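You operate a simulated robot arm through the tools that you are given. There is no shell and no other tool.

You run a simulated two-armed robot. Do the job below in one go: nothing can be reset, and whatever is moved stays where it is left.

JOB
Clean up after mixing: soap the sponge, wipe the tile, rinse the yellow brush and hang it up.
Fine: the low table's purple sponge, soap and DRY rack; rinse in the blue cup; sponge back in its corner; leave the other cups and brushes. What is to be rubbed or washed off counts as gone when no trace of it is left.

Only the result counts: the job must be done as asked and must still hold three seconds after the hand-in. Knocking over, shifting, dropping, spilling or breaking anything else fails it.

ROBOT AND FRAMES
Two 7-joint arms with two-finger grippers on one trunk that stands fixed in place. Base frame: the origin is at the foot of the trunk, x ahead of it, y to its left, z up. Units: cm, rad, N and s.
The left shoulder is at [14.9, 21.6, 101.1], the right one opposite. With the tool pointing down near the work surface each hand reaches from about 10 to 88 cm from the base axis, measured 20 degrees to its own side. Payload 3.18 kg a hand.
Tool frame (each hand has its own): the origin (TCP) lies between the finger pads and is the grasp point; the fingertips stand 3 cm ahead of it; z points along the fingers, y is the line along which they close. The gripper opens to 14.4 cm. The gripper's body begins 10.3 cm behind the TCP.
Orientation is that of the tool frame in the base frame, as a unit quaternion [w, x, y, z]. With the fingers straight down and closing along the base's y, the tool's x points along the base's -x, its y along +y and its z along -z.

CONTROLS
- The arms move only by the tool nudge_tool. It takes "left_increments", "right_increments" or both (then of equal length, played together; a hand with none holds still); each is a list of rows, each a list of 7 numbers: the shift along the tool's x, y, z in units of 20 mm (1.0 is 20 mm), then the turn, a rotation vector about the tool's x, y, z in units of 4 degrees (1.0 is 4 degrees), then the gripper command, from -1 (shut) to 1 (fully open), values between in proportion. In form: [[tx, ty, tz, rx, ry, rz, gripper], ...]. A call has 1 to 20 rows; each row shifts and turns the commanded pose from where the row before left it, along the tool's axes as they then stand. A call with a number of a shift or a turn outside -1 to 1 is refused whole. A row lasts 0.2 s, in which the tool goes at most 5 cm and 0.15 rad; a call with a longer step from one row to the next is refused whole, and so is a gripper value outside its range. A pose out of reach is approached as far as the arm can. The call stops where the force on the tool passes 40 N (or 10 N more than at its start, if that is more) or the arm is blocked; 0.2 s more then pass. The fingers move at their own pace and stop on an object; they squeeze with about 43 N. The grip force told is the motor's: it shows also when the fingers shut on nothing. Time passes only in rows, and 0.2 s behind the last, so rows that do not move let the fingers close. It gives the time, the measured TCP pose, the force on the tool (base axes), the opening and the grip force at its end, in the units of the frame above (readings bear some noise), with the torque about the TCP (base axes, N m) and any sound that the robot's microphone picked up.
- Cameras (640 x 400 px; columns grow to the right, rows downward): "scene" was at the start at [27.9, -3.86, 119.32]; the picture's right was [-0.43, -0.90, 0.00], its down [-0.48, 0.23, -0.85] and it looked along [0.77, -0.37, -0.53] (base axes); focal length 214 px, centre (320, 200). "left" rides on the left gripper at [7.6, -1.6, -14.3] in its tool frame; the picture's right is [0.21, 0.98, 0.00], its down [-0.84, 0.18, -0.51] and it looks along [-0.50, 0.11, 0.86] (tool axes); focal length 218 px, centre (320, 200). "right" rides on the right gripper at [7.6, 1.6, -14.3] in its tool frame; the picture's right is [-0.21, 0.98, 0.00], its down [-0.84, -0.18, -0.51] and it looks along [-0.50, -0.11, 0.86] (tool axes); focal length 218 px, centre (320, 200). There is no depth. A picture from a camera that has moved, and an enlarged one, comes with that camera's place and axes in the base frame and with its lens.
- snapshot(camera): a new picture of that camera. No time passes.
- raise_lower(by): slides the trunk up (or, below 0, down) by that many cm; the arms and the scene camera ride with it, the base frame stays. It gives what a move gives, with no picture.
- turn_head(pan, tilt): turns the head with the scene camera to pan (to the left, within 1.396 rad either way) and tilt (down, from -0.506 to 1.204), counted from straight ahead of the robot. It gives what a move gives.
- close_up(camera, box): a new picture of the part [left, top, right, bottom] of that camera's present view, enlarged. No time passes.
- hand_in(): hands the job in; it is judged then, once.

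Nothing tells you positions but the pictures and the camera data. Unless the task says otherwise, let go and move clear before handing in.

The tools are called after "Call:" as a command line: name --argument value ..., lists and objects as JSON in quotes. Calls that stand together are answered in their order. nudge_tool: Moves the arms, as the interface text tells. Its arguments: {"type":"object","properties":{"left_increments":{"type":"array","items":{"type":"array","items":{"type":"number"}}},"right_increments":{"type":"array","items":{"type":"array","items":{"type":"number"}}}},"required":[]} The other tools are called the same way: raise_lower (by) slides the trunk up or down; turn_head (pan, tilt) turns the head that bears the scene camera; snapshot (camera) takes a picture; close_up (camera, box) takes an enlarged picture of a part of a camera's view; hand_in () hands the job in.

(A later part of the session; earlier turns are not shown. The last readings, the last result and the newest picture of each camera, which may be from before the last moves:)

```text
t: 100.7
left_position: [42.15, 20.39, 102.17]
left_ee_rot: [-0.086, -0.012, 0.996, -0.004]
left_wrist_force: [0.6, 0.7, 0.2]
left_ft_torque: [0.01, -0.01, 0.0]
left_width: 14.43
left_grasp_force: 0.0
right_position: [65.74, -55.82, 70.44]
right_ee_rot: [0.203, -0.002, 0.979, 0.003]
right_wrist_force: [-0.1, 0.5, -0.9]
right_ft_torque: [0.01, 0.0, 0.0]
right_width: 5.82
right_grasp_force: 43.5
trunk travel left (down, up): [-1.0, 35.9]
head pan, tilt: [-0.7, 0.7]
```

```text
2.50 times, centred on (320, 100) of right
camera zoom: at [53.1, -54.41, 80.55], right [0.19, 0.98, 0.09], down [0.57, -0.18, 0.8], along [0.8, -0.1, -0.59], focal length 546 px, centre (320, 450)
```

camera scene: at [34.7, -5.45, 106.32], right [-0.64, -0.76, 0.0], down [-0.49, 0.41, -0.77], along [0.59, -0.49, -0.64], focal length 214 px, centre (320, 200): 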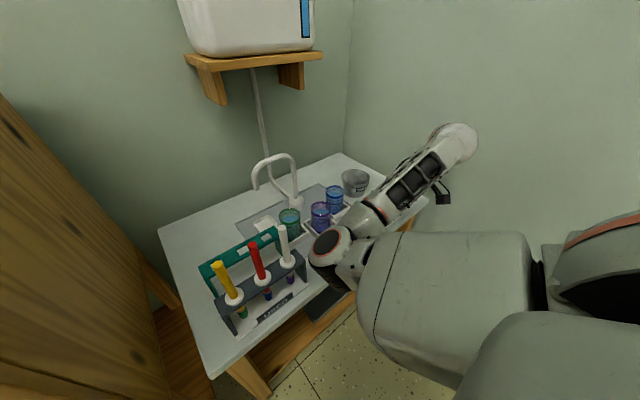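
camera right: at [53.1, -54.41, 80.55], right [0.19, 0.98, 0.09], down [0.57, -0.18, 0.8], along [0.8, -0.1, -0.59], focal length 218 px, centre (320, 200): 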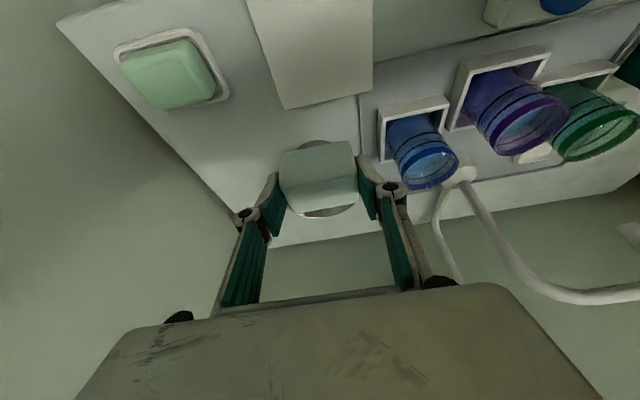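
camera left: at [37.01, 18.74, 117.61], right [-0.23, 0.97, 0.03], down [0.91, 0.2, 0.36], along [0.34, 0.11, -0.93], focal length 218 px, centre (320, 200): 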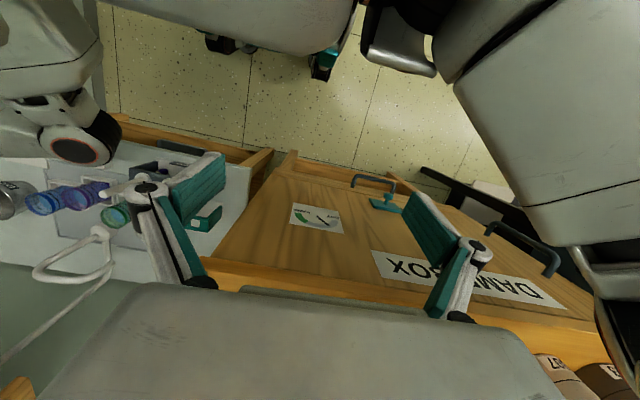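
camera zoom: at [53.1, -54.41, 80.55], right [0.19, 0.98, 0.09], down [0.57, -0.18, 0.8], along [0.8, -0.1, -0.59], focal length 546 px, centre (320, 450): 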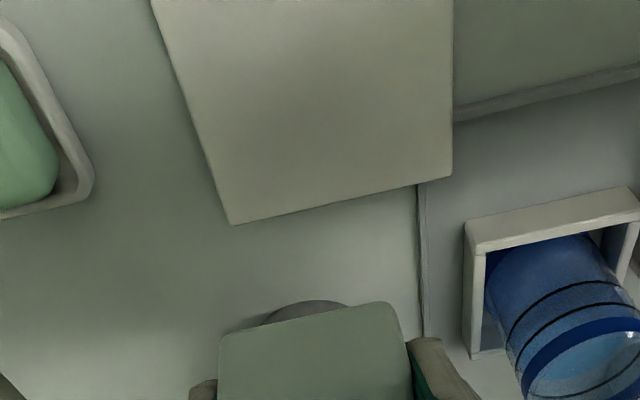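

The tile is clean. I'll carry the sponge back over its corner.

Call:
nudge_tool --right_increments '[[-0.2, 0, -0.46, 0, 0, 0, -1], [-0.2, 0, -0.46, 0, 0, 0, -1], [-0.25, -0.943, 0.11, 0, 0, 0, -1], [-0.25, -0.943, 0.11, 0, 0, 0, -1], [-0.25, -0.943, 0.11, 0, 0, 0, -1], [-0.25, -0.943, 0.11, 0, 0, 0, -1], [-0.25, -0.943, 0.11, 0, 0, 0, -1], [-0.25, -0.943, 0.11, 0, 0, 0, -1], [-0.25, -0.943, 0.11, 0, 0, 0, -1], [0, 0, 0, 0, 0, 0, -1]]'

Call:
snapshot --camera "right"

Call:
snapshot --camera "scene"

```text
t: 102.9
left_position: [42.2, 20.4, 102.32]
left_ee_rot: [-0.087, -0.012, 0.996, -0.003]
left_wrist_force: [-0.2, 0.4, -0.2]
left_ft_torque: [0.03, 0.01, 0.01]
left_width: 14.38
left_grasp_force: 0.0
right_position: [69.64, -69.08, 72.21]
right_ee_rot: [0.203, -0.001, 0.979, 0.003]
right_wrist_force: [0.4, 0.1, -1.3]
right_ft_torque: [0.01, -0.02, 0.0]
right_width: 5.87
right_grasp_force: 42.8
trunk travel left (down, up): [-1.0, 35.9]
head pan, tilt: [-0.7, 0.7]
```

```text
taken
camera right: at [56.98, -67.64, 82.34], right [0.19, 0.98, 0.09], down [0.57, -0.18, 0.8], along [0.8, -0.1, -0.59], focal length 218 px, centre (320, 200)
```

right: 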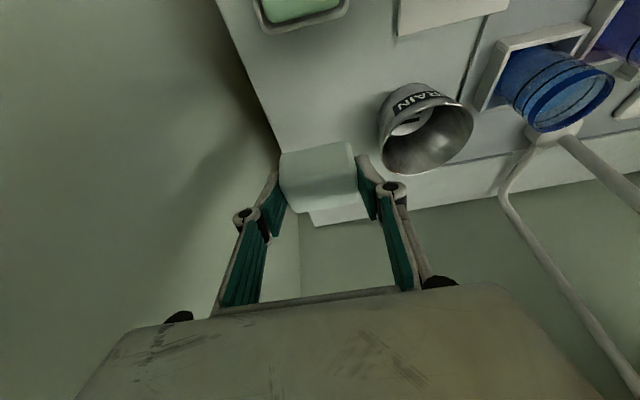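

```text
taken
camera scene: at [34.8, -5.48, 106.27], right [-0.64, -0.76, 0.0], down [-0.49, 0.42, -0.76], along [0.59, -0.49, -0.64], focal length 214 px, centre (320, 200)
```

scene: 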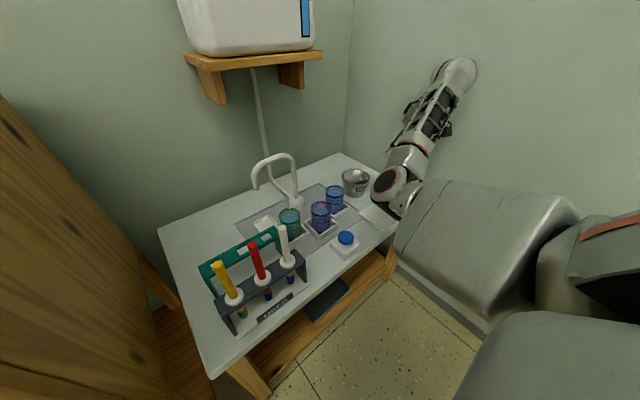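

Reachable. I'll lower the sponge to its original place.

Call:
nudge_tool --right_increments '[[0.341, 0, 0.77, 0, 0, 0, -1], [0.341, 0, 0.77, 0, 0, 0, -1], [0.341, 0, 0.77, 0, 0, 0, -1], [0.341, 0, 0.77, 0, 0, 0, -1], [0.341, 0, 0.77, 0, 0, 0, -1], [0.341, 0, 0.77, 0, 0, 0, -1], [0.25, 0, 0.57, 0, 0, 0, -1], [0, 0, 0, 0, 0, 0, -1]]'

Call:
snapshot --camera "right"

```text
t: 104.7
left_position: [42.2, 20.41, 102.39]
left_ee_rot: [-0.085, -0.012, 0.996, -0.004]
left_wrist_force: [0.2, 0.3, -0.5]
left_ft_torque: [0.0, -0.01, 0.01]
left_width: 14.39
left_grasp_force: 0.1
right_position: [69.64, -69.08, 60.82]
right_ee_rot: [0.203, -0.002, 0.979, 0.003]
right_wrist_force: [0.4, -0.1, -0.6]
right_ft_torque: [-0.01, 0.01, -0.01]
right_width: 5.83
right_grasp_force: 43.0
trunk travel left (down, up): [-1.0, 35.9]
head pan, tilt: [-0.7, 0.7]
```

```text
taken
camera right: at [56.94, -67.59, 70.97], right [0.19, 0.98, 0.09], down [0.57, -0.18, 0.8], along [0.8, -0.1, -0.59], focal length 218 px, centre (320, 200)
```

right: 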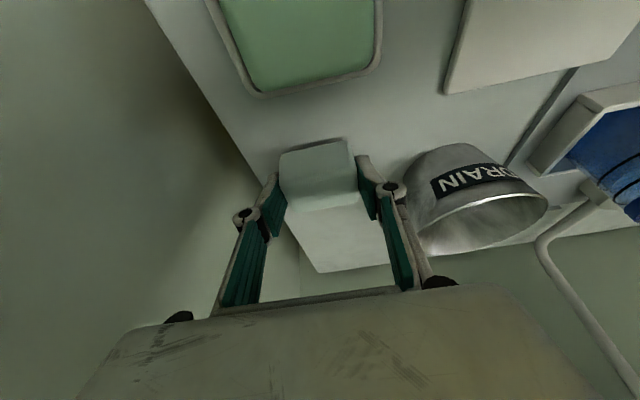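

Call:
nudge_tool --right_increments '[[0.04, 0, 0.09, 0, 0, 0, -1], [0.04, 0, 0.09, 0, 0, 0, -1], [0.03, 0, 0.06, 0, 0, 0, -1], [0, 0, 0, 0, 0, 0, -1]]'

```text
t: 105.7
left_position: [42.22, 20.52, 102.31]
left_ee_rot: [-0.085, -0.011, 0.996, -0.003]
left_wrist_force: [-0.2, -0.1, 0.1]
left_ft_torque: [0.02, -0.02, 0.04]
left_width: 14.38
left_grasp_force: 0.0
right_position: [69.64, -69.17, 60.37]
right_ee_rot: [0.203, -0.002, 0.979, 0.003]
right_wrist_force: [0.4, 0.2, -0.1]
right_ft_torque: [0.01, 0.01, 0.0]
right_width: 5.82
right_grasp_force: 43.2
trunk travel left (down, up): [-1.0, 35.9]
head pan, tilt: [-0.7, 0.7]
```

Call:
nudge_tool --right_increments '[[0.02, 0, 0.05, 0, 0, 0, -1], [0.02, 0, 0.04, 0, 0, 0, -1], [0, 0, 0, 0, 0, 0, -1]]'

```text
t: 106.5
left_position: [42.26, 20.48, 102.38]
left_ee_rot: [-0.085, -0.012, 0.996, -0.004]
left_wrist_force: [-1.0, -0.3, 0.5]
left_ft_torque: [-0.04, 0.02, -0.01]
left_width: 14.39
left_grasp_force: 0.1
right_position: [69.61, -69.23, 60.23]
right_ee_rot: [0.204, -0.001, 0.979, 0.002]
right_wrist_force: [-0.3, 0.8, 2.8]
right_ft_torque: [-0.13, -0.01, -0.02]
right_width: 5.85
right_grasp_force: 42.8
trunk travel left (down, up): [-1.0, 35.9]
head pan, tilt: [-0.7, 0.7]
```

The sponge is touching the table at its original height. I'll release it and lift away.

Call:
nudge_tool --right_increments '[[0, 0, 0, 0, 0, 0, 0.1], [0, 0, 0, 0, 0, 0, 0.1], [0, 0, 0, 0, 0, 0, 0.1], [-0.15, 0, -0.34, 0, 0, 0, 0.1], [-0.3, 0, -0.69, 0, 0, 0, 0.1], [-0.3, 0, -0.69, 0, 0, 0, 0.1], [-0.3, 0, -0.69, 0, 0, 0, 0.1], [-0.3, 0, -0.69, 0, 0, 0, 0.1], [0, 0, 0, 0, 0, 0, 0.1]]'

Call:
snapshot --camera "right"

```text
t: 108.5
left_position: [42.29, 20.4, 102.2]
left_ee_rot: [-0.085, -0.011, 0.996, -0.003]
left_wrist_force: [0.3, 0.1, 0.4]
left_ft_torque: [-0.02, 0.01, -0.01]
left_width: 14.41
left_grasp_force: 0.1
right_position: [69.55, -69.24, 67.01]
right_ee_rot: [0.202, -0.001, 0.979, 0.003]
right_wrist_force: [-0.3, -0.3, 0.4]
right_ft_torque: [-0.01, 0.02, 0.0]
right_width: 7.93
right_grasp_force: 0.1
trunk travel left (down, up): [-1.0, 35.9]
head pan, tilt: [-0.7, 0.7]
```

```text
taken
camera right: at [56.87, -67.66, 77.14], right [0.19, 0.98, 0.09], down [0.57, -0.18, 0.8], along [0.8, -0.1, -0.59], focal length 218 px, centre (320, 200)
```

right: 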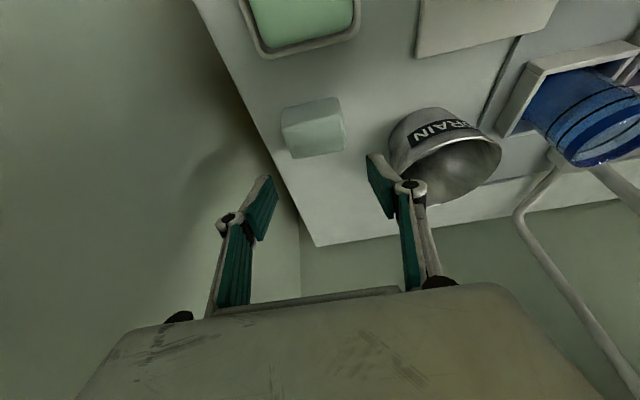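

The sponge is back in its spot and the tile is clean. For the brush (y≈-5) the right elbow must move from inboard to outboard or up, since the arm can't cross the chest. I'll take the hand to free space high on the right and try to re-pose the elbow by rolling the stretched arm.

Call:
nudge_tool --right_increments '[[-0.4, 0, -0.91, 0, 0, 0, 0.1], [-0.4, 0, -0.91, 0, 0, 0, 0.1], [-0.4, 0, -0.91, 0, 0, 0, 0.1], [-0.4, 0, -0.91, 0, 0, 0, 0.1], [0, 0, 0, 0, 0, 0, 0.1]]'

Call:
close_up --camera "right" --box '[160, 0, 640, 220]'

Call:
raise_lower --by 9

Call:
snapshot --camera "scene"

```text
t: 109.7
left_position: [42.27, 20.46, 102.3]
left_ee_rot: [-0.085, -0.012, 0.996, -0.003]
left_wrist_force: [0.4, 0.9, -0.8]
left_ft_torque: [0.01, 0.02, 0.03]
left_width: 14.38
left_grasp_force: 0.0
right_position: [69.58, -69.3, 74.89]
right_ee_rot: [0.203, -0.001, 0.979, 0.003]
right_wrist_force: [0.8, -0.5, 0.0]
right_ft_torque: [0.03, -0.05, 0.0]
right_width: 7.91
right_grasp_force: 0.0
trunk travel left (down, up): [-1.0, 35.9]
head pan, tilt: [-0.7, 0.7]
```

```text
1.33 times, centred on (400, 110) of right
camera zoom: at [56.93, -67.82, 84.98], right [0.19, 0.98, 0.09], down [0.57, -0.18, 0.8], along [0.8, -0.1, -0.59], focal length 291 px, centre (213, 320)
```

zoom: 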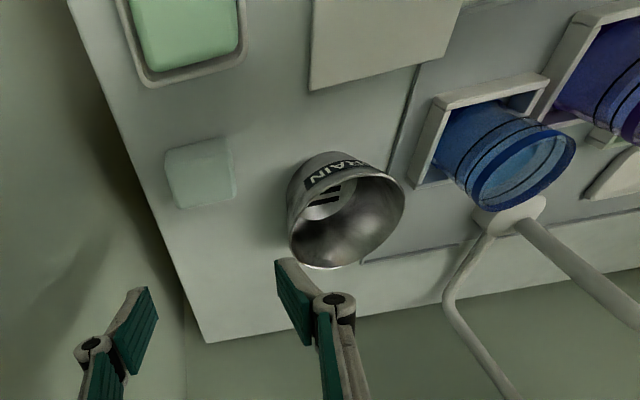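

```text
t: 111.0
left_position: [42.28, 20.32, 111.18]
left_ee_rot: [-0.087, -0.011, 0.996, -0.002]
left_wrist_force: [-0.5, 0.4, -0.6]
left_ft_torque: [0.04, 0.04, -0.02]
left_width: 14.37
left_grasp_force: 0.1
right_position: [69.8, -69.16, 83.64]
right_ee_rot: [0.201, -0.002, 0.98, 0.003]
right_wrist_force: [0.6, 0.2, -0.3]
right_ft_torque: [0.01, 0.02, 0.02]
right_width: 7.91
right_grasp_force: 0.0
trunk travel left (down, up): [-10.0, 26.9]
head pan, tilt: [-0.7, 0.7]
```

```text
taken
camera scene: at [26.5, -5.46, 117.97], right [-0.64, -0.76, 0.0], down [-0.49, 0.41, -0.76], along [0.58, -0.49, -0.64], focal length 214 px, centre (320, 200)
```

scene: 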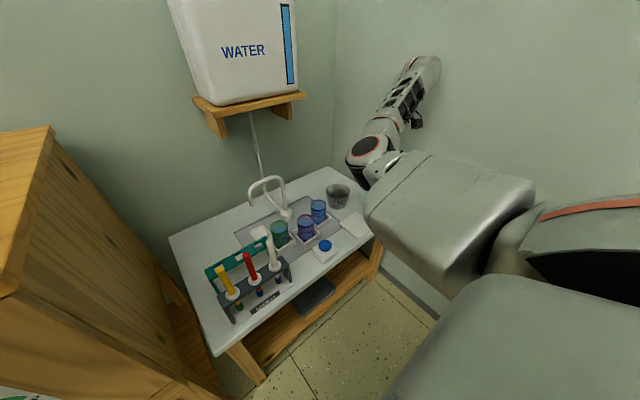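

Call:
nudge_tool --right_increments '[[-0.34, 0, -0.78, 0.43, 0, 1, 0], [-0.34, 0, -0.78, 0.43, 0, 1, 0], [-0.34, 0, -0.78, 0.43, 0, 1, 0], [-0.34, 0, -0.78, 0.43, 0, 1, 0], [-0.34, 0, -0.78, 0.43, 0, 1, 0], [-0.34, 0, -0.78, 0.43, 0, 1, 0], [-0.34, 0, -0.78, 0.43, 0, 1, 0], [-0.34, 0, -0.78, 0.43, 0, 1, 0], [-0.34, 0, -0.78, 0.43, 0, 1, 0], [-0.34, 0, -0.78, 0.43, 0, 1, 0], [0, 0, 0, 0, 0, 0, 0]]'

Call:
snapshot --camera "scene"

Call:
snapshot --camera "right"

```text
t: 113.4
left_position: [42.17, 20.23, 111.43]
left_ee_rot: [-0.085, -0.012, 0.996, -0.003]
left_wrist_force: [0.1, 0.0, 0.1]
left_ft_torque: [-0.01, 0.0, 0.01]
left_width: 14.4
left_grasp_force: 0.1
right_position: [69.59, -69.36, 100.8]
right_ee_rot: [0.188, 0.362, 0.91, -0.072]
right_wrist_force: [-0.2, 0.4, -0.9]
right_ft_torque: [0.03, 0.04, 0.0]
right_width: 7.19
right_grasp_force: 0.1
trunk travel left (down, up): [-10.0, 26.9]
head pan, tilt: [-0.7, 0.7]
```

```text
taken
camera scene: at [26.35, -5.46, 118.04], right [-0.64, -0.76, 0.0], down [-0.49, 0.41, -0.76], along [0.58, -0.49, -0.64], focal length 214 px, centre (320, 200)
```

scene: 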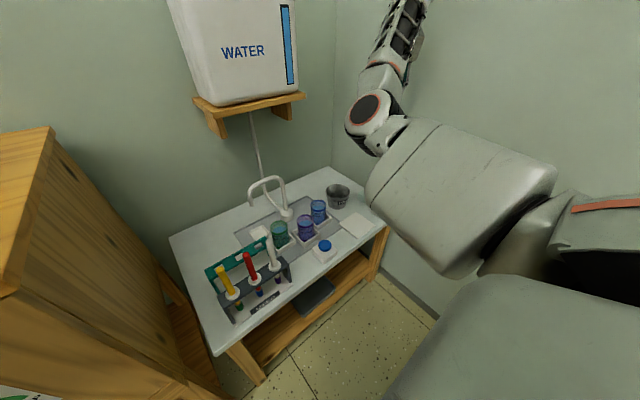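

```text
taken
camera right: at [61.54, -59.54, 110.91], right [0.81, 0.58, 0.09], down [0.29, -0.53, 0.8], along [0.51, -0.62, -0.6], focal length 218 px, centre (320, 200)
```

right: 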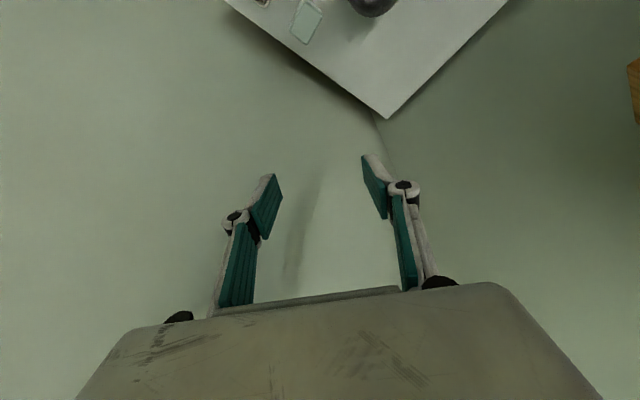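

Call:
nudge_tool --right_increments '[[0.65, -0.72, -0.28, 0, 0, 0, -1], [0.65, -0.72, -0.28, 0, 0, 0, -1], [0.65, -0.72, -0.28, 0, 0, 0, -1], [0, 0.873, 0, -1, 0, 0, -1], [0, 0.873, 0, -1, 0, 0, -1], [0, 0.873, 0, -1, 0, 0, -1], [0, 0.873, 0, -1, 0, 0, -1], [0, 0.873, 0, -1, 0, 0, -1], [0, 0.873, 0, -1, 0, 0, -1], [0, 0.873, 0, -1, 0, 0, -1], [0, 0.873, 0, -1, 0, 0, -1], [0, 0.873, 0, -1, 0, 0, -1], [0, 0.873, 0, -1, 0, 0, -1], [0, 0, 0, 0, 0, 0, -1]]'

Call:
snapshot --camera "scene"

Call:
snapshot --camera "right"

```text
t: 116.4
left_position: [42.25, 20.33, 111.36]
left_ee_rot: [-0.085, -0.012, 0.996, -0.003]
left_wrist_force: [0.7, -0.2, -0.4]
left_ft_torque: [0.0, 0.02, 0.01]
left_width: 14.41
left_grasp_force: 0.1
right_position: [73.24, -56.33, 105.72]
right_ee_rot: [0.3, 0.277, 0.88, 0.241]
right_wrist_force: [0.0, -0.1, -0.4]
right_ft_torque: [0.01, -0.02, -0.03]
right_width: 0.0
right_grasp_force: 30.7
trunk travel left (down, up): [-10.0, 26.9]
head pan, tilt: [-0.7, 0.7]
```

```text
taken
camera scene: at [26.34, -5.45, 118.05], right [-0.64, -0.76, 0.0], down [-0.49, 0.41, -0.76], along [0.58, -0.49, -0.64], focal length 214 px, centre (320, 200)
```

scene: 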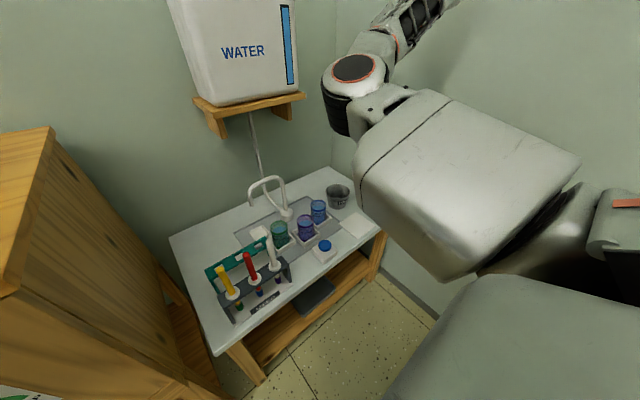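

```text
taken
camera right: at [59.29, -53.93, 113.73], right [0.47, 0.58, 0.66], down [0.16, -0.8, 0.58], along [0.86, -0.17, -0.47], focal length 218 px, centre (320, 200)
```

right: 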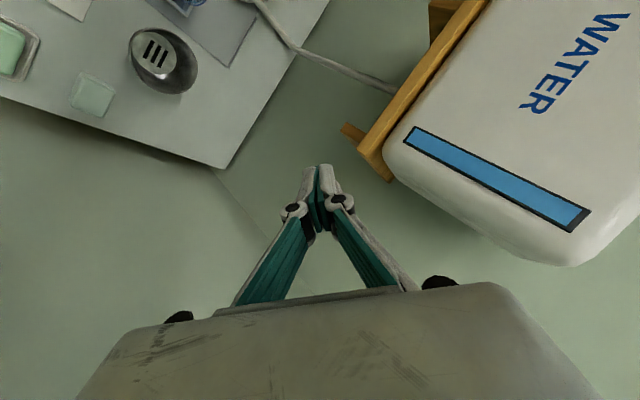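

Rolling works: the elbow swung up about 23°. I'll continue the roll.

Call:
nudge_tool --right_increments '[[0, 0.873, 0, -1, 0, 0, -1], [0, 0.873, 0, -1, 0, 0, -1], [0, 0.873, 0, -1, 0, 0, -1], [0, 0.873, 0, -1, 0, 0, -1], [0, 0.873, 0, -1, 0, 0, -1], [0, 0.873, 0, -1, 0, 0, -1], [0, 0.873, 0, -1, 0, 0, -1], [0, 0.873, 0, -1, 0, 0, -1], [0, 0.873, 0, -1, 0, 0, -1], [0, 0.873, 0, -1, 0, 0, -1], [0, 0.873, 0, -1, 0, 0, -1], [0, 0.873, 0, -1, 0, 0, -1], [0, 0, 0, 0, 0, 0, -1]]'

Call:
snapshot --camera "scene"

```text
t: 117.2
left_position: [42.14, 20.25, 111.31]
left_ee_rot: [-0.085, -0.011, 0.996, -0.003]
left_wrist_force: [-0.3, 0.0, -0.2]
left_ft_torque: [0.03, 0.02, -0.04]
left_width: 14.42
left_grasp_force: 0.1
right_position: [74.48, -54.3, 98.76]
right_ee_rot: [0.255, 0.282, 0.879, 0.287]
right_wrist_force: [0.7, -0.8, -0.1]
right_ft_torque: [0.0, -0.01, 0.01]
right_width: 0.0
right_grasp_force: 30.7
trunk travel left (down, up): [-10.0, 26.9]
head pan, tilt: [-0.7, 0.7]
stopped in row 4 (right hand): the arm was blocked; the commanded pose is now the measured one
```

```text
taken
camera scene: at [26.33, -5.48, 118.05], right [-0.64, -0.76, 0.0], down [-0.49, 0.42, -0.76], along [0.58, -0.49, -0.64], focal length 214 px, centre (320, 200)
```

scene: 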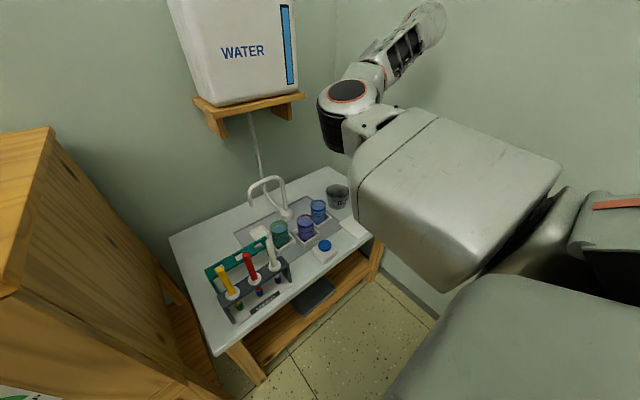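

The roll got blocked going inboard-up. I'll roll back the other way, shift to a straighter, more central pose, and continue rolling the hand outward instead, so the elbow should swing down and round to the outside.

Call:
nudge_tool --right_increments '[[0, -0.873, 0, 1, 0, 0, -1], [0, -0.873, 0, 1, 0, 0, -1], [0, -0.873, 0, 1, 0, 0, -1], [0, -0.873, 0, 1, 0, 0, -1], [0, -0.873, 0, 1, 0, 0, -1], [0, -0.873, 0, 1, 0, 0, -1], [0, -0.873, 0, 1, 0, 0, -1], [0, -0.873, 0, 1, 0, 0, -1], [0, -0.873, 0, 1, 0, 0, -1], [0, -0.873, 0, 1, 0, 0, -1], [0, -0.873, 0, 1, 0, 0, -1], [0, 0, 0, 0, 0, 0, -1]]'

Call:
snapshot --camera "scene"

```text
t: 119.8
left_position: [42.11, 20.21, 111.29]
left_ee_rot: [-0.085, -0.012, 0.996, -0.003]
left_wrist_force: [-0.2, 0.4, 0.8]
left_ft_torque: [-0.04, 0.02, -0.03]
left_width: 14.42
left_grasp_force: 0.0
right_position: [64.74, -68.21, 91.89]
right_ee_rot: [0.133, 0.354, 0.924, -0.06]
right_wrist_force: [-0.1, 0.7, -0.2]
right_ft_torque: [-0.01, 0.04, -0.01]
right_width: 0.01
right_grasp_force: 30.8
trunk travel left (down, up): [-10.0, 26.9]
head pan, tilt: [-0.7, 0.7]
```

```text
taken
camera scene: at [26.31, -5.46, 118.07], right [-0.64, -0.76, 0.0], down [-0.49, 0.41, -0.77], along [0.59, -0.49, -0.64], focal length 214 px, centre (320, 200)
```

scene: 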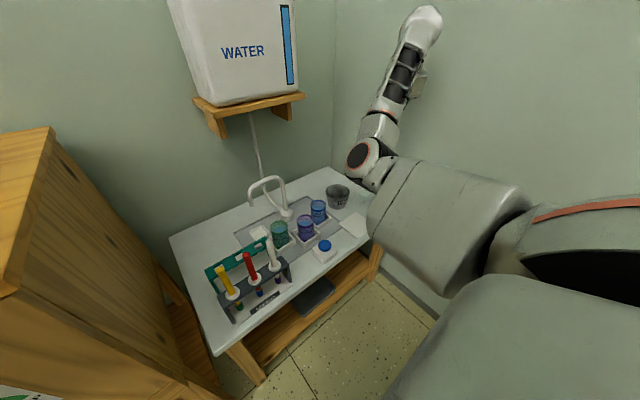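

Call:
nudge_tool --right_increments '[[-0.27, 0.77, -0.89, 0, 0, 0, -1], [-0.27, 0.77, -0.89, 0, 0, 0, -1], [-0.27, 0.77, -0.89, 0, 0, 0, -1], [-0.27, 0.77, -0.89, 0, 0, 0, -1], [-0.27, 0.77, -0.89, 0, 0, 0, -1], [-0.27, 0.77, -0.89, 0, 0, 0, -1], [0, -0.873, 0, 1, 0, 0, -1], [0, -0.873, 0, 1, 0, 0, -1], [0, -0.873, 0, 1, 0, 0, -1], [0, -0.873, 0, 1, 0, 0, -1], [0, -0.873, 0, 1, 0, 0, -1], [0, -0.873, 0, 1, 0, 0, -1], [0, -0.873, 0, 1, 0, 0, -1], [0, -0.873, 0, 1, 0, 0, -1], [0, -0.873, 0, 1, 0, 0, -1], [0, 0, 0, 0, 0, 0, -1]]'

Call:
snapshot --camera "scene"

Call:
snapshot --camera "right"

```text
t: 123.2
left_position: [42.03, 20.25, 111.24]
left_ee_rot: [-0.086, -0.012, 0.996, -0.002]
left_wrist_force: [0.0, -0.4, 0.1]
left_ft_torque: [-0.02, -0.04, -0.02]
left_width: 14.39
left_grasp_force: 0.0
right_position: [60.35, -71.49, 107.23]
right_ee_rot: [0.017, 0.378, 0.86, -0.343]
right_wrist_force: [0.3, 0.8, 0.0]
right_ft_torque: [-0.03, -0.03, 0.02]
right_width: 0.01
right_grasp_force: 30.5
trunk travel left (down, up): [-10.0, 26.9]
head pan, tilt: [-0.7, 0.7]
```

```text
taken
camera scene: at [26.32, -5.46, 118.06], right [-0.64, -0.76, 0.0], down [-0.49, 0.41, -0.76], along [0.59, -0.49, -0.64], focal length 214 px, centre (320, 200)
```

scene: 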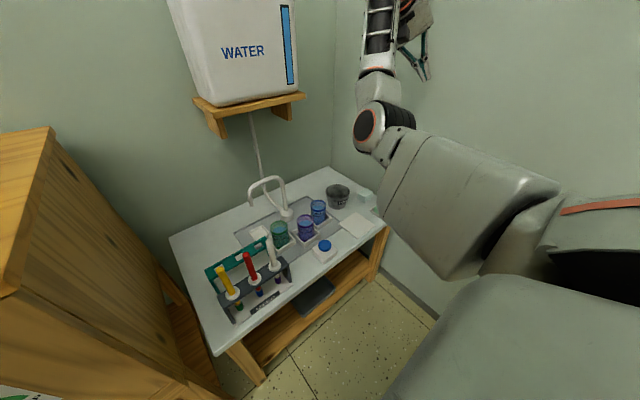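

```text
taken
camera right: at [59.19, -57.24, 115.1], right [0.8, 0.34, -0.5], down [0.6, -0.32, 0.73], along [0.09, -0.89, -0.45], focal length 218 px, centre (320, 200)
```

right: 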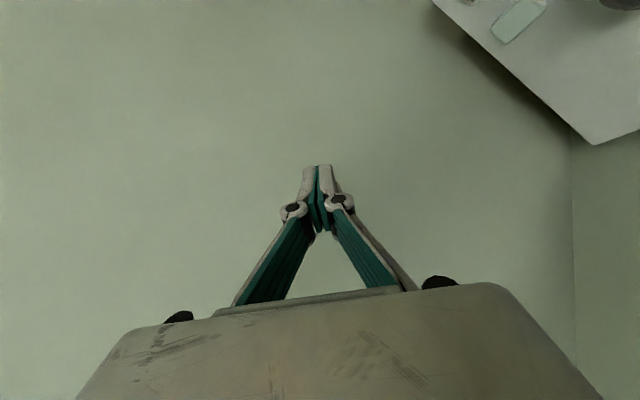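

The outward roll is working: the elbow is swinging downwards with no blocking. I'll shift away from the wall and keep rolling.

Call:
nudge_tool --right_increments '[[0.46, 0.64, -0.66, 0, 0, 0, -1], [0.46, 0.64, -0.66, 0, 0, 0, -1], [0.46, 0.64, -0.66, 0, 0, 0, -1], [0, -0.873, 0, 1, 0, 0, -1], [0, -0.873, 0, 1, 0, 0, -1], [0, -0.873, 0, 1, 0, 0, -1], [0, -0.873, 0, 1, 0, 0, -1], [0, -0.873, 0, 1, 0, 0, -1], [0, -0.873, 0, 1, 0, 0, -1], [0, -0.873, 0, 1, 0, 0, -1], [0, -0.873, 0, 1, 0, 0, -1], [0, -0.873, 0, 1, 0, 0, -1], [0, -0.873, 0, 1, 0, 0, -1], [0, -0.873, 0, 1, 0, 0, -1], [0, -0.873, 0, 1, 0, 0, -1], [0, 0, 0, 0, 0, 0, -1]]'

Call:
turn_head --pan -0.7 --tilt 0.3

Call:
snapshot --camera "scene"

```text
t: 126.6
left_position: [42.09, 20.28, 111.3]
left_ee_rot: [-0.086, -0.012, 0.996, -0.002]
left_wrist_force: [0.4, -0.7, 0.3]
left_ft_torque: [0.02, -0.01, -0.01]
left_width: 14.41
left_grasp_force: 0.0
right_position: [50.86, -69.87, 124.18]
right_ee_rot: [0.139, -0.352, -0.646, 0.663]
right_wrist_force: [-0.1, -0.1, -0.1]
right_ft_torque: [0.0, -0.02, -0.02]
right_width: 0.01
right_grasp_force: 30.1
trunk travel left (down, up): [-10.0, 26.9]
head pan, tilt: [-0.7, 0.7]
```

```text
t: 127.5
left_position: [42.17, 20.34, 111.3]
left_ee_rot: [-0.085, -0.012, 0.996, -0.003]
left_wrist_force: [0.8, 0.7, 0.2]
left_ft_torque: [0.02, 0.0, 0.0]
left_width: 14.39
left_grasp_force: 0.0
right_position: [50.77, -69.8, 124.09]
right_ee_rot: [0.138, -0.353, -0.646, 0.663]
right_wrist_force: [0.3, 0.2, 0.2]
right_ft_torque: [0.01, -0.01, 0.02]
right_width: 0.0
right_grasp_force: 30.3
trunk travel left (down, up): [-10.0, 26.9]
head pan, tilt: [-0.7, 0.3]
```

```text
taken
camera scene: at [26.97, -6.0, 121.66], right [-0.64, -0.76, 0.0], down [-0.23, 0.19, -0.95], along [0.73, -0.62, -0.3], focal length 214 px, centre (320, 200)
```

scene: 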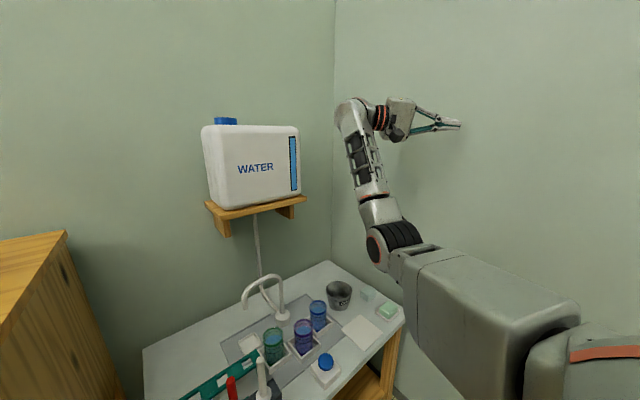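

Excellent. The elbow now hangs straight down, so I'll keep rolling in the same direction.

Call:
nudge_tool --right_increments '[[0, -0.873, 0, 1, 0, 0, -1], [0, -0.873, 0, 1, 0, 0, -1], [0, -0.873, 0, 1, 0, 0, -1], [0, -0.873, 0, 1, 0, 0, -1], [0, -0.873, 0, 1, 0, 0, -1], [0, -0.873, 0, 1, 0, 0, -1], [0, -0.873, 0, 1, 0, 0, -1], [0, -0.873, 0, 1, 0, 0, -1], [0, -0.873, 0, 1, 0, 0, -1], [0, -0.873, 0, 1, 0, 0, -1], [0, -0.873, 0, 1, 0, 0, -1], [0, -0.873, 0, 1, 0, 0, -1], [0, -0.873, 0, 1, 0, 0, -1], [0, -0.873, 0, 1, 0, 0, -1], [0, -0.873, 0, 1, 0, 0, -1], [0, 0, 0, 0, 0, 0, -1]]'

Call:
snapshot --camera "scene"

```text
t: 130.9
left_position: [42.16, 20.23, 111.38]
left_ee_rot: [-0.085, -0.011, 0.996, -0.002]
left_wrist_force: [-0.5, -0.7, -0.2]
left_ft_torque: [-0.01, 0.0, 0.03]
left_width: 14.41
left_grasp_force: 0.0
right_position: [52.67, -58.19, 146.11]
right_ee_rot: [0.296, -0.236, -0.227, 0.897]
right_wrist_force: [0.0, 0.3, 0.3]
right_ft_torque: [-0.03, 0.01, 0.02]
right_width: 0.0
right_grasp_force: 30.6
trunk travel left (down, up): [-10.0, 26.9]
head pan, tilt: [-0.7, 0.3]
```

```text
taken
camera scene: at [26.97, -6.0, 121.67], right [-0.64, -0.76, 0.0], down [-0.23, 0.19, -0.96], along [0.73, -0.62, -0.3], focal length 214 px, centre (320, 200)
```

scene: 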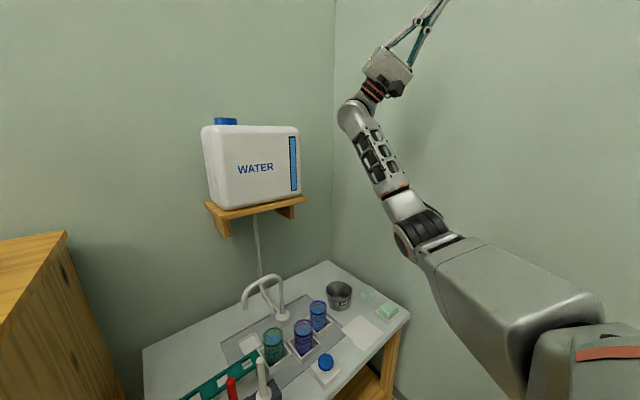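

The elbow is moving outboard now. Continuing.

Call:
nudge_tool --right_increments '[[0, -0.873, 0, 1, 0, 0, -1], [0, -0.873, 0, 1, 0, 0, -1], [0, -0.873, 0, 1, 0, 0, -1], [0, -0.873, 0, 1, 0, 0, -1], [0, -0.873, 0, 1, 0, 0, -1], [0, -0.873, 0, 1, 0, 0, -1], [0, -0.873, 0, 1, 0, 0, -1], [0, -0.873, 0, 1, 0, 0, -1], [0, -0.873, 0, 1, 0, 0, -1], [0, -0.873, 0, 1, 0, 0, -1], [0, -0.873, 0, 1, 0, 0, -1], [0, -0.873, 0, 1, 0, 0, -1], [0, 0, 0, 0, 0, 0, -1]]'

Call:
snapshot --camera "scene"

```text
t: 133.7
left_position: [42.14, 20.24, 111.46]
left_ee_rot: [-0.084, -0.011, 0.996, -0.003]
left_wrist_force: [-0.5, 0.5, -0.2]
left_ft_torque: [-0.01, -0.01, 0.01]
left_width: 14.41
left_grasp_force: 0.1
right_position: [64.9, -42.56, 150.55]
right_ee_rot: [0.367, -0.095, 0.157, 0.912]
right_wrist_force: [-1.1, 0.4, -1.3]
right_ft_torque: [0.04, -0.02, 0.01]
right_width: 0.0
right_grasp_force: 31.0
trunk travel left (down, up): [-10.0, 26.9]
head pan, tilt: [-0.7, 0.3]
```

```text
taken
camera scene: at [26.97, -5.99, 121.67], right [-0.64, -0.76, 0.0], down [-0.23, 0.19, -0.96], along [0.73, -0.62, -0.3], focal length 214 px, centre (320, 200)
```

scene: 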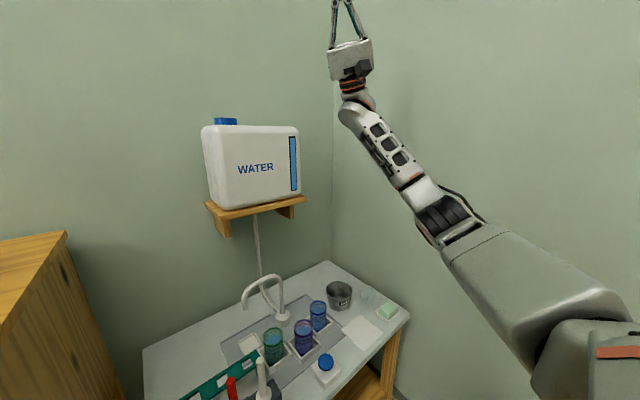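

The elbow is now outboard. I'll draw the arm in a bit, away from the jug, and keep rolling the hand over towards pointing down.

Call:
nudge_tool --right_increments '[[1, -0.02, -0.15, 0, 0, 0, -1], [1, -0.02, -0.15, 0, 0, 0, -1], [1, -0.02, -0.15, 0, 0, 0, -1], [1, -0.02, -0.15, 0, 0, 0, -1], [1, -0.02, -0.15, 0, 0, 0, -1], [1, -0.02, -0.15, 0, 0, 0, -1], [0, -0.873, 0, 1, 0, 0, -1], [0, -0.873, 0, 1, 0, 0, -1], [0, -0.873, 0, 1, 0, 0, -1], [0, -0.873, 0, 1, 0, 0, -1], [0, -0.873, 0, 1, 0, 0, -1], [0, -0.873, 0, 1, 0, 0, -1], [0, -0.873, 0, 1, 0, 0, -1], [0, -0.873, 0, 1, 0, 0, -1], [0, 0, 0, 0, 0, 0, -1]]'

Call:
snapshot --camera "scene"

```text
t: 136.9
left_position: [42.17, 20.23, 111.26]
left_ee_rot: [-0.085, -0.012, 0.996, -0.003]
left_wrist_force: [-0.4, 0.1, -0.2]
left_ft_torque: [0.01, -0.03, 0.02]
left_width: 14.42
left_grasp_force: 0.0
right_position: [66.19, -27.36, 139.31]
right_ee_rot: [0.378, 0.009, 0.401, 0.834]
right_wrist_force: [-0.3, 0.5, 0.4]
right_ft_torque: [0.01, -0.01, 0.04]
right_width: 0.0
right_grasp_force: 30.4
trunk travel left (down, up): [-10.0, 26.9]
head pan, tilt: [-0.7, 0.3]
```

```text
taken
camera scene: at [26.98, -6.0, 121.67], right [-0.64, -0.76, 0.0], down [-0.23, 0.19, -0.96], along [0.73, -0.62, -0.3], focal length 214 px, centre (320, 200)
```

scene: 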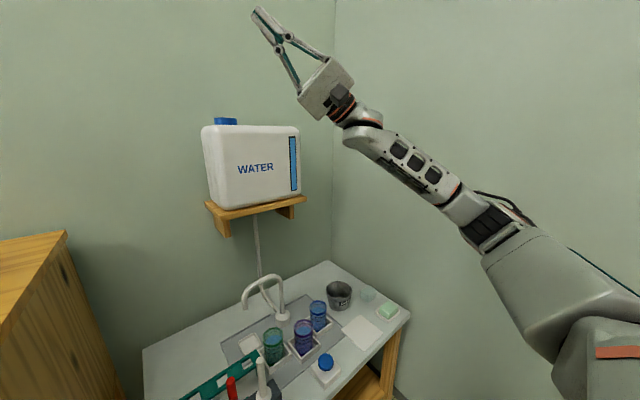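

Call:
nudge_tool --right_increments '[[0.3, -0.873, 0, 1, 0, 0, -1], [0.3, -0.873, 0, 1, 0, 0, -1], [0.3, -0.873, 0, 1, 0, 0, -1], [0, -0.873, 0, 1, 0, 0, -1], [0, -0.873, 0, 1, 0, 0, -1], [0, -0.873, 0, 1, 0, 0, -1], [0, -0.873, 0, 1, 0, 0, -1], [0, -0.873, 0, 1, 0, 0, -1], [0, -0.873, 0, 1, 0, 0, -1], [0, -0.873, 0, 1, 0, 0, -1], [0, -0.873, 0, 1, 0, 0, -1], [0, -0.873, 0, 1, 0, 0, -1], [0, -0.873, 0, 1, 0, 0, -1], [0, -0.873, 0, 1, 0, 0, -1], [0, -0.873, 0, 1, 0, 0, -1], [0, 0, 0, 0, 0, 0, -1]]'

Call:
snapshot --camera "scene"

```text
t: 140.3
left_position: [42.03, 20.25, 111.38]
left_ee_rot: [-0.085, -0.012, 0.996, -0.003]
left_wrist_force: [-0.7, 0.1, -1.0]
left_ft_torque: [-0.04, 0.0, 0.0]
left_width: 14.4
left_grasp_force: 0.1
right_position: [81.74, -24.15, 109.69]
right_ee_rot: [0.323, 0.197, 0.764, 0.522]
right_wrist_force: [-0.1, -1.3, 0.3]
right_ft_torque: [-0.03, 0.01, 0.0]
right_width: 0.02
right_grasp_force: 30.9
right hand out of reach, approached as far as the arm can: row 10, 11, 12, 13, 14, 15
trunk travel left (down, up): [-10.0, 26.9]
head pan, tilt: [-0.7, 0.3]
```

```text
taken
camera scene: at [26.94, -6.0, 121.69], right [-0.64, -0.76, 0.0], down [-0.23, 0.19, -0.96], along [0.73, -0.62, -0.3], focal length 214 px, centre (320, 200)
```

scene: 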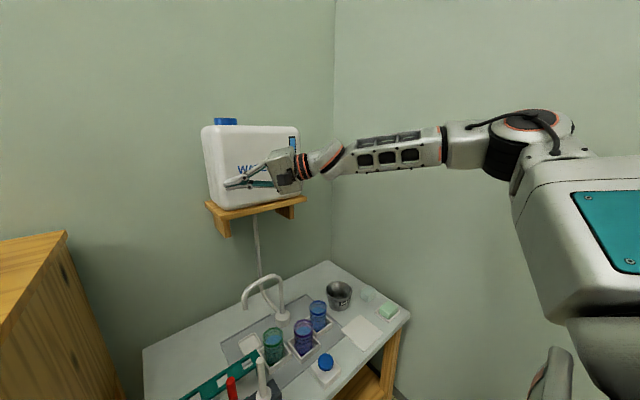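

The elbow is now outboard and up. The hand is near the water jug, though, so I'll pull straight back from it.

Call:
nudge_tool --right_increments '[[0.83, 0.04, -0.82, 0, 0, 0, -1], [0.83, 0.04, -0.82, 0, 0, 0, -1], [0.83, 0.04, -0.82, 0, 0, 0, -1], [0.83, 0.04, -0.82, 0, 0, 0, -1], [0.83, 0.04, -0.82, 0, 0, 0, -1], [0.83, 0.04, -0.82, 0, 0, 0, -1], [0, 0, 0, 0, 0, 0, -1]]'

Call:
snapshot --camera "scene"

Call:
snapshot --camera "right"

```text
t: 141.9
left_position: [42.15, 20.25, 111.28]
left_ee_rot: [-0.085, -0.012, 0.996, -0.003]
left_wrist_force: [0.4, -0.2, -0.6]
left_ft_torque: [0.02, -0.03, 0.04]
left_width: 14.4
left_grasp_force: 0.1
right_position: [74.34, -22.18, 103.09]
right_ee_rot: [0.324, 0.195, 0.763, 0.524]
right_wrist_force: [-0.3, 0.2, 0.6]
right_ft_torque: [0.02, 0.03, 0.02]
right_width: 0.0
right_grasp_force: 30.4
right hand out of reach, approached as far as the arm can: row 1, 2, 3, 4, 5, 6
trunk travel left (down, up): [-10.0, 26.9]
head pan, tilt: [-0.7, 0.3]
```

```text
taken
camera scene: at [26.96, -5.99, 121.67], right [-0.64, -0.76, 0.0], down [-0.23, 0.19, -0.96], along [0.73, -0.62, -0.3], focal length 214 px, centre (320, 200)
```

scene: 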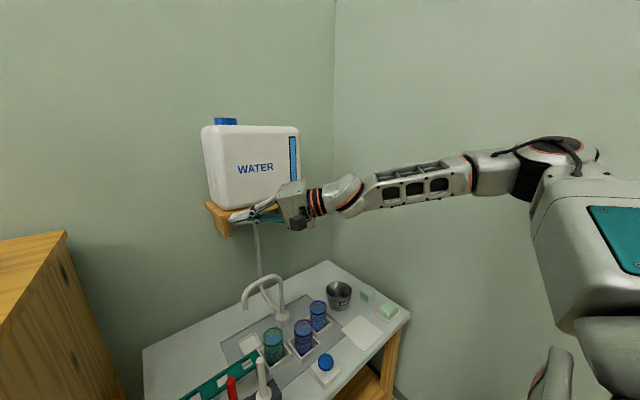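

```text
taken
camera right: at [58.86, -26.25, 105.81], right [0.11, 0.23, 0.97], down [0.25, -0.95, 0.2], along [0.96, 0.22, -0.16], focal length 218 px, centre (320, 200)
```

right: 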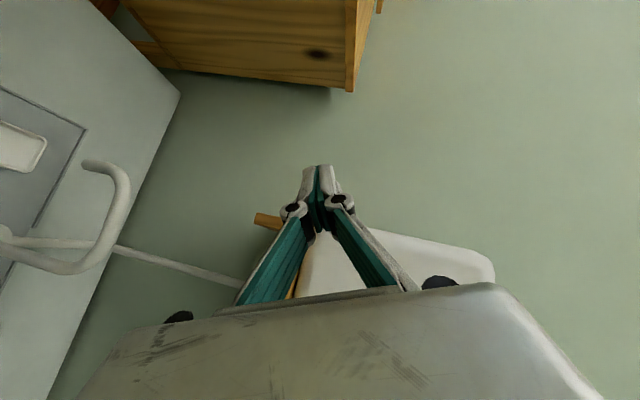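

Safe distance from the jug again. The elbow is outboard, but the hand's roll is wound up, so I'll unwind it about its own axis before pointing it down.

Call:
nudge_tool --right_increments '[[0, 0, -0.3, 0, 0, -1, -1], [0, 0, -0.3, 0, 0, -1, -1], [0, 0, -0.3, 0, 0, -1, -1], [0, 0, -0.3, 0, 0, -1, -1], [0, 0, -0.3, 0, 0, -1, -1], [0, 0, 0, 0, 0, -1, -1], [0, 0, 0, 0, 0, -1, -1], [0, 0, 0, 0, 0, -1, -1], [0, 0, 0, 0, 0, -1, -1], [0, 0, 0, 0, 0, -1, -1], [0, 0, 0, 0, 0, -1, -1], [0, 0, 0, 0, 0, -1, -1], [0, 0, 0, 0, 0, -1, -1], [0, 0, 0, 0, 0, -1, -1], [0, 0, 0, 0, 0, -1, -1], [0, 0, 0, 0, 0, -1, -1], [0, 0, 0, 0, 0, -1, -1], [0, 0, 0, 0, 0, -1, -1], [0, 0, 0, 0, 0, -1, -1], [0, 0, 0, 0, 0, 0, -1]]'

Call:
snapshot --camera "scene"

```text
t: 146.1
left_position: [42.11, 20.22, 111.28]
left_ee_rot: [-0.085, -0.013, 0.996, -0.003]
left_wrist_force: [-0.3, -0.4, -0.3]
left_ft_torque: [-0.01, 0.01, 0.0]
left_width: 14.41
left_grasp_force: 0.0
right_position: [73.78, -23.81, 102.45]
right_ee_rot: [0.576, -0.316, 0.723, 0.212]
right_wrist_force: [0.7, -0.4, 0.4]
right_ft_torque: [0.01, -0.01, 0.03]
right_width: 0.0
right_grasp_force: 30.5
right hand out of reach, approached as far as the arm can: row 1, 2, 3, 4, 5
trunk travel left (down, up): [-10.0, 26.9]
head pan, tilt: [-0.7, 0.3]
```

```text
taken
camera scene: at [26.96, -5.99, 121.67], right [-0.64, -0.76, 0.0], down [-0.23, 0.19, -0.96], along [0.73, -0.62, -0.3], focal length 214 px, centre (320, 200)
```

scene: 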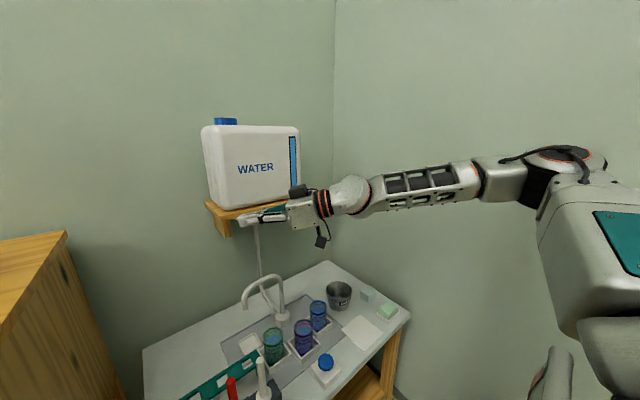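

The roll is unwound. Now I'll pitch the hand down about the wrist.

Call:
nudge_tool --right_increments '[[0.873, 0, 0, 0, 1, 0, -1], [0.873, 0, 0, 0, 1, 0, -1], [0.873, 0, 0, 0, 1, 0, -1], [0.873, 0, 0, 0, 1, 0, -1], [0.873, 0, 0, 0, 1, 0, -1], [0.873, 0, 0, 0, 1, 0, -1], [0.873, 0, 0, 0, 1, 0, -1], [0.873, 0, 0, 0, 1, 0, -1], [0.873, 0, 0, 0, 1, 0, -1], [0.873, 0, 0, 0, 1, 0, -1], [0.873, 0, 0, 0, 1, 0, -1], [0.873, 0, 0, 0, 1, 0, -1], [0.873, 0, 0, 0, 1, 0, -1], [0.873, 0, 0, 0, 1, 0, -1], [0.873, 0, 0, 0, 1, 0, -1], [0.873, 0, 0, 0, 1, 0, -1], [0.873, 0, 0, 0, 1, 0, -1], [0.873, 0, 0, 0, 1, 0, -1], [0, 0, 0, 0, 0, 0, -1]]'

Call:
snapshot --camera "scene"

Call:
snapshot --camera "right"

```text
t: 150.1
left_position: [42.15, 20.3, 111.35]
left_ee_rot: [-0.086, -0.011, 0.996, -0.003]
left_wrist_force: [-0.8, -0.7, -0.2]
left_ft_torque: [0.02, -0.02, -0.01]
left_width: 14.42
left_grasp_force: 0.1
right_position: [58.77, -40.01, 82.9]
right_ee_rot: [0.04, -0.38, 0.924, -0.013]
right_wrist_force: [0.5, 0.3, 0.0]
right_ft_torque: [0.02, -0.01, -0.03]
right_width: 0.03
right_grasp_force: 30.8
trunk travel left (down, up): [-10.0, 26.9]
head pan, tilt: [-0.7, 0.3]
```

```text
taken
camera scene: at [26.96, -5.99, 121.68], right [-0.64, -0.76, 0.0], down [-0.23, 0.19, -0.96], along [0.73, -0.62, -0.3], focal length 214 px, centre (320, 200)
```

scene: 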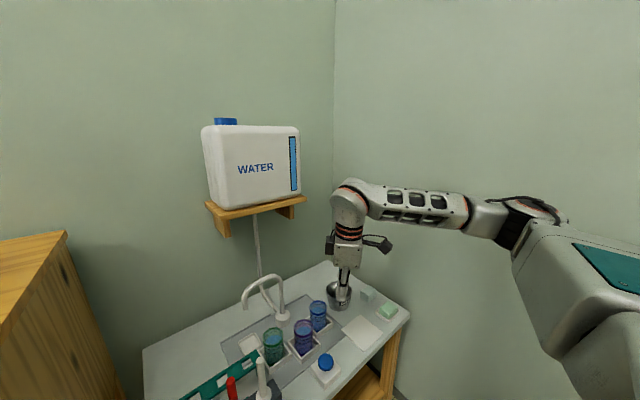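

```text
taken
camera right: at [50.93, -44.33, 96.6], right [-0.54, 0.84, -0.04], down [0.68, 0.46, 0.57], along [0.5, 0.28, -0.82], focal length 218 px, centre (320, 200)
```

right: 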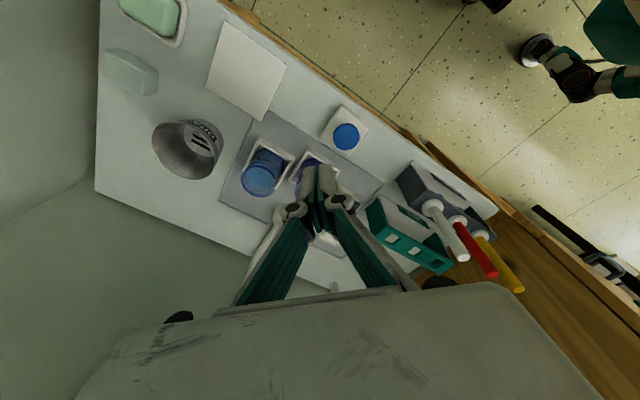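

The flip succeeded: elbow outboard, hand pointing down over the table, and everything on the table still in place. I'll now turn the hand so it closes along x, raising it a little.

Call:
nudge_tool --right_increments '[[0, 0, -0.3, -0.092, 0.047, -0.944, -1], [0, 0, -0.3, -0.092, 0.047, -0.944, -1], [0, 0, -0.3, -0.092, 0.047, -0.944, -1], [0, 0, -0.3, -0.092, 0.047, -0.944, -1], [0, 0, -0.3, -0.092, 0.047, -0.944, -1], [0, 0, -0.3, -0.092, 0.047, -0.944, -1], [0, 0, -0.3, -0.092, 0.047, -0.944, -1], [0, 0, -0.3, -0.092, 0.047, -0.944, -1], [0, 0, -0.3, -0.092, 0.047, -0.944, -1], [0, 0, -0.3, -0.092, 0.047, -0.944, -1], [0, 0, -0.3, -0.092, 0.047, -0.944, -1], [0, 0, -0.3, -0.092, 0.047, -0.944, -1], [0, 0, 0, 0, 0, 0, -1]]'

Call:
snapshot --camera "right"

Call:
turn_head --pan -0.35 --tilt 0.7

Call:
snapshot --camera "scene"

```text
t: 152.9
left_position: [42.16, 20.33, 111.34]
left_ee_rot: [-0.086, -0.011, 0.996, -0.003]
left_wrist_force: [0.7, -1.1, 0.6]
left_ft_torque: [-0.01, 0.0, 0.01]
left_width: 14.38
left_grasp_force: 0.0
right_position: [58.41, -40.02, 90.04]
right_ee_rot: [0.0, 0.708, -0.706, 0.0]
right_wrist_force: [0.8, 0.0, -0.7]
right_ft_torque: [-0.01, 0.03, -0.01]
right_width: 0.0
right_grasp_force: 30.8
trunk travel left (down, up): [-10.0, 26.9]
head pan, tilt: [-0.7, 0.3]
```

```text
taken
camera right: at [56.83, -47.65, 104.42], right [-0.98, 0.21, 0.0], down [0.18, 0.84, 0.51], along [0.1, 0.49, -0.86], focal length 218 px, centre (320, 200)
```

right: 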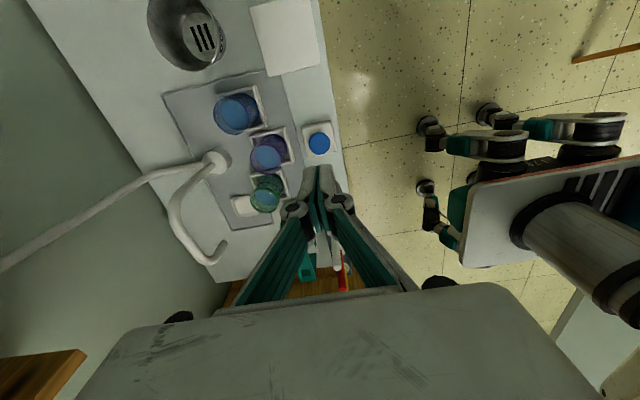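

```text
t: 153.7
left_position: [42.09, 20.28, 111.42]
left_ee_rot: [-0.086, -0.011, 0.996, -0.003]
left_wrist_force: [-0.4, 0.0, 0.2]
left_ft_torque: [0.03, -0.03, -0.01]
left_width: 14.41
left_grasp_force: 0.1
right_position: [58.39, -39.92, 90.14]
right_ee_rot: [0.0, 0.708, -0.706, 0.0]
right_wrist_force: [1.0, 0.7, 0.3]
right_ft_torque: [0.0, 0.03, -0.01]
right_width: 0.01
right_grasp_force: 30.5
trunk travel left (down, up): [-10.0, 26.9]
head pan, tilt: [-0.351, 0.7]
```

```text
taken
camera scene: at [27.8, -2.91, 118.07], right [-0.34, -0.94, 0.0], down [-0.6, 0.22, -0.77], along [0.72, -0.26, -0.64], focal length 214 px, centre (320, 200)
```

scene: 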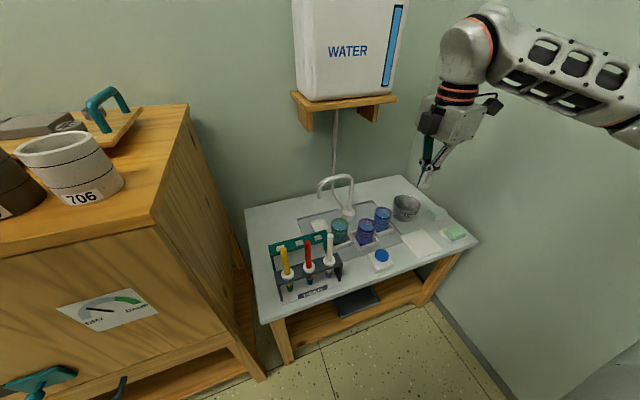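

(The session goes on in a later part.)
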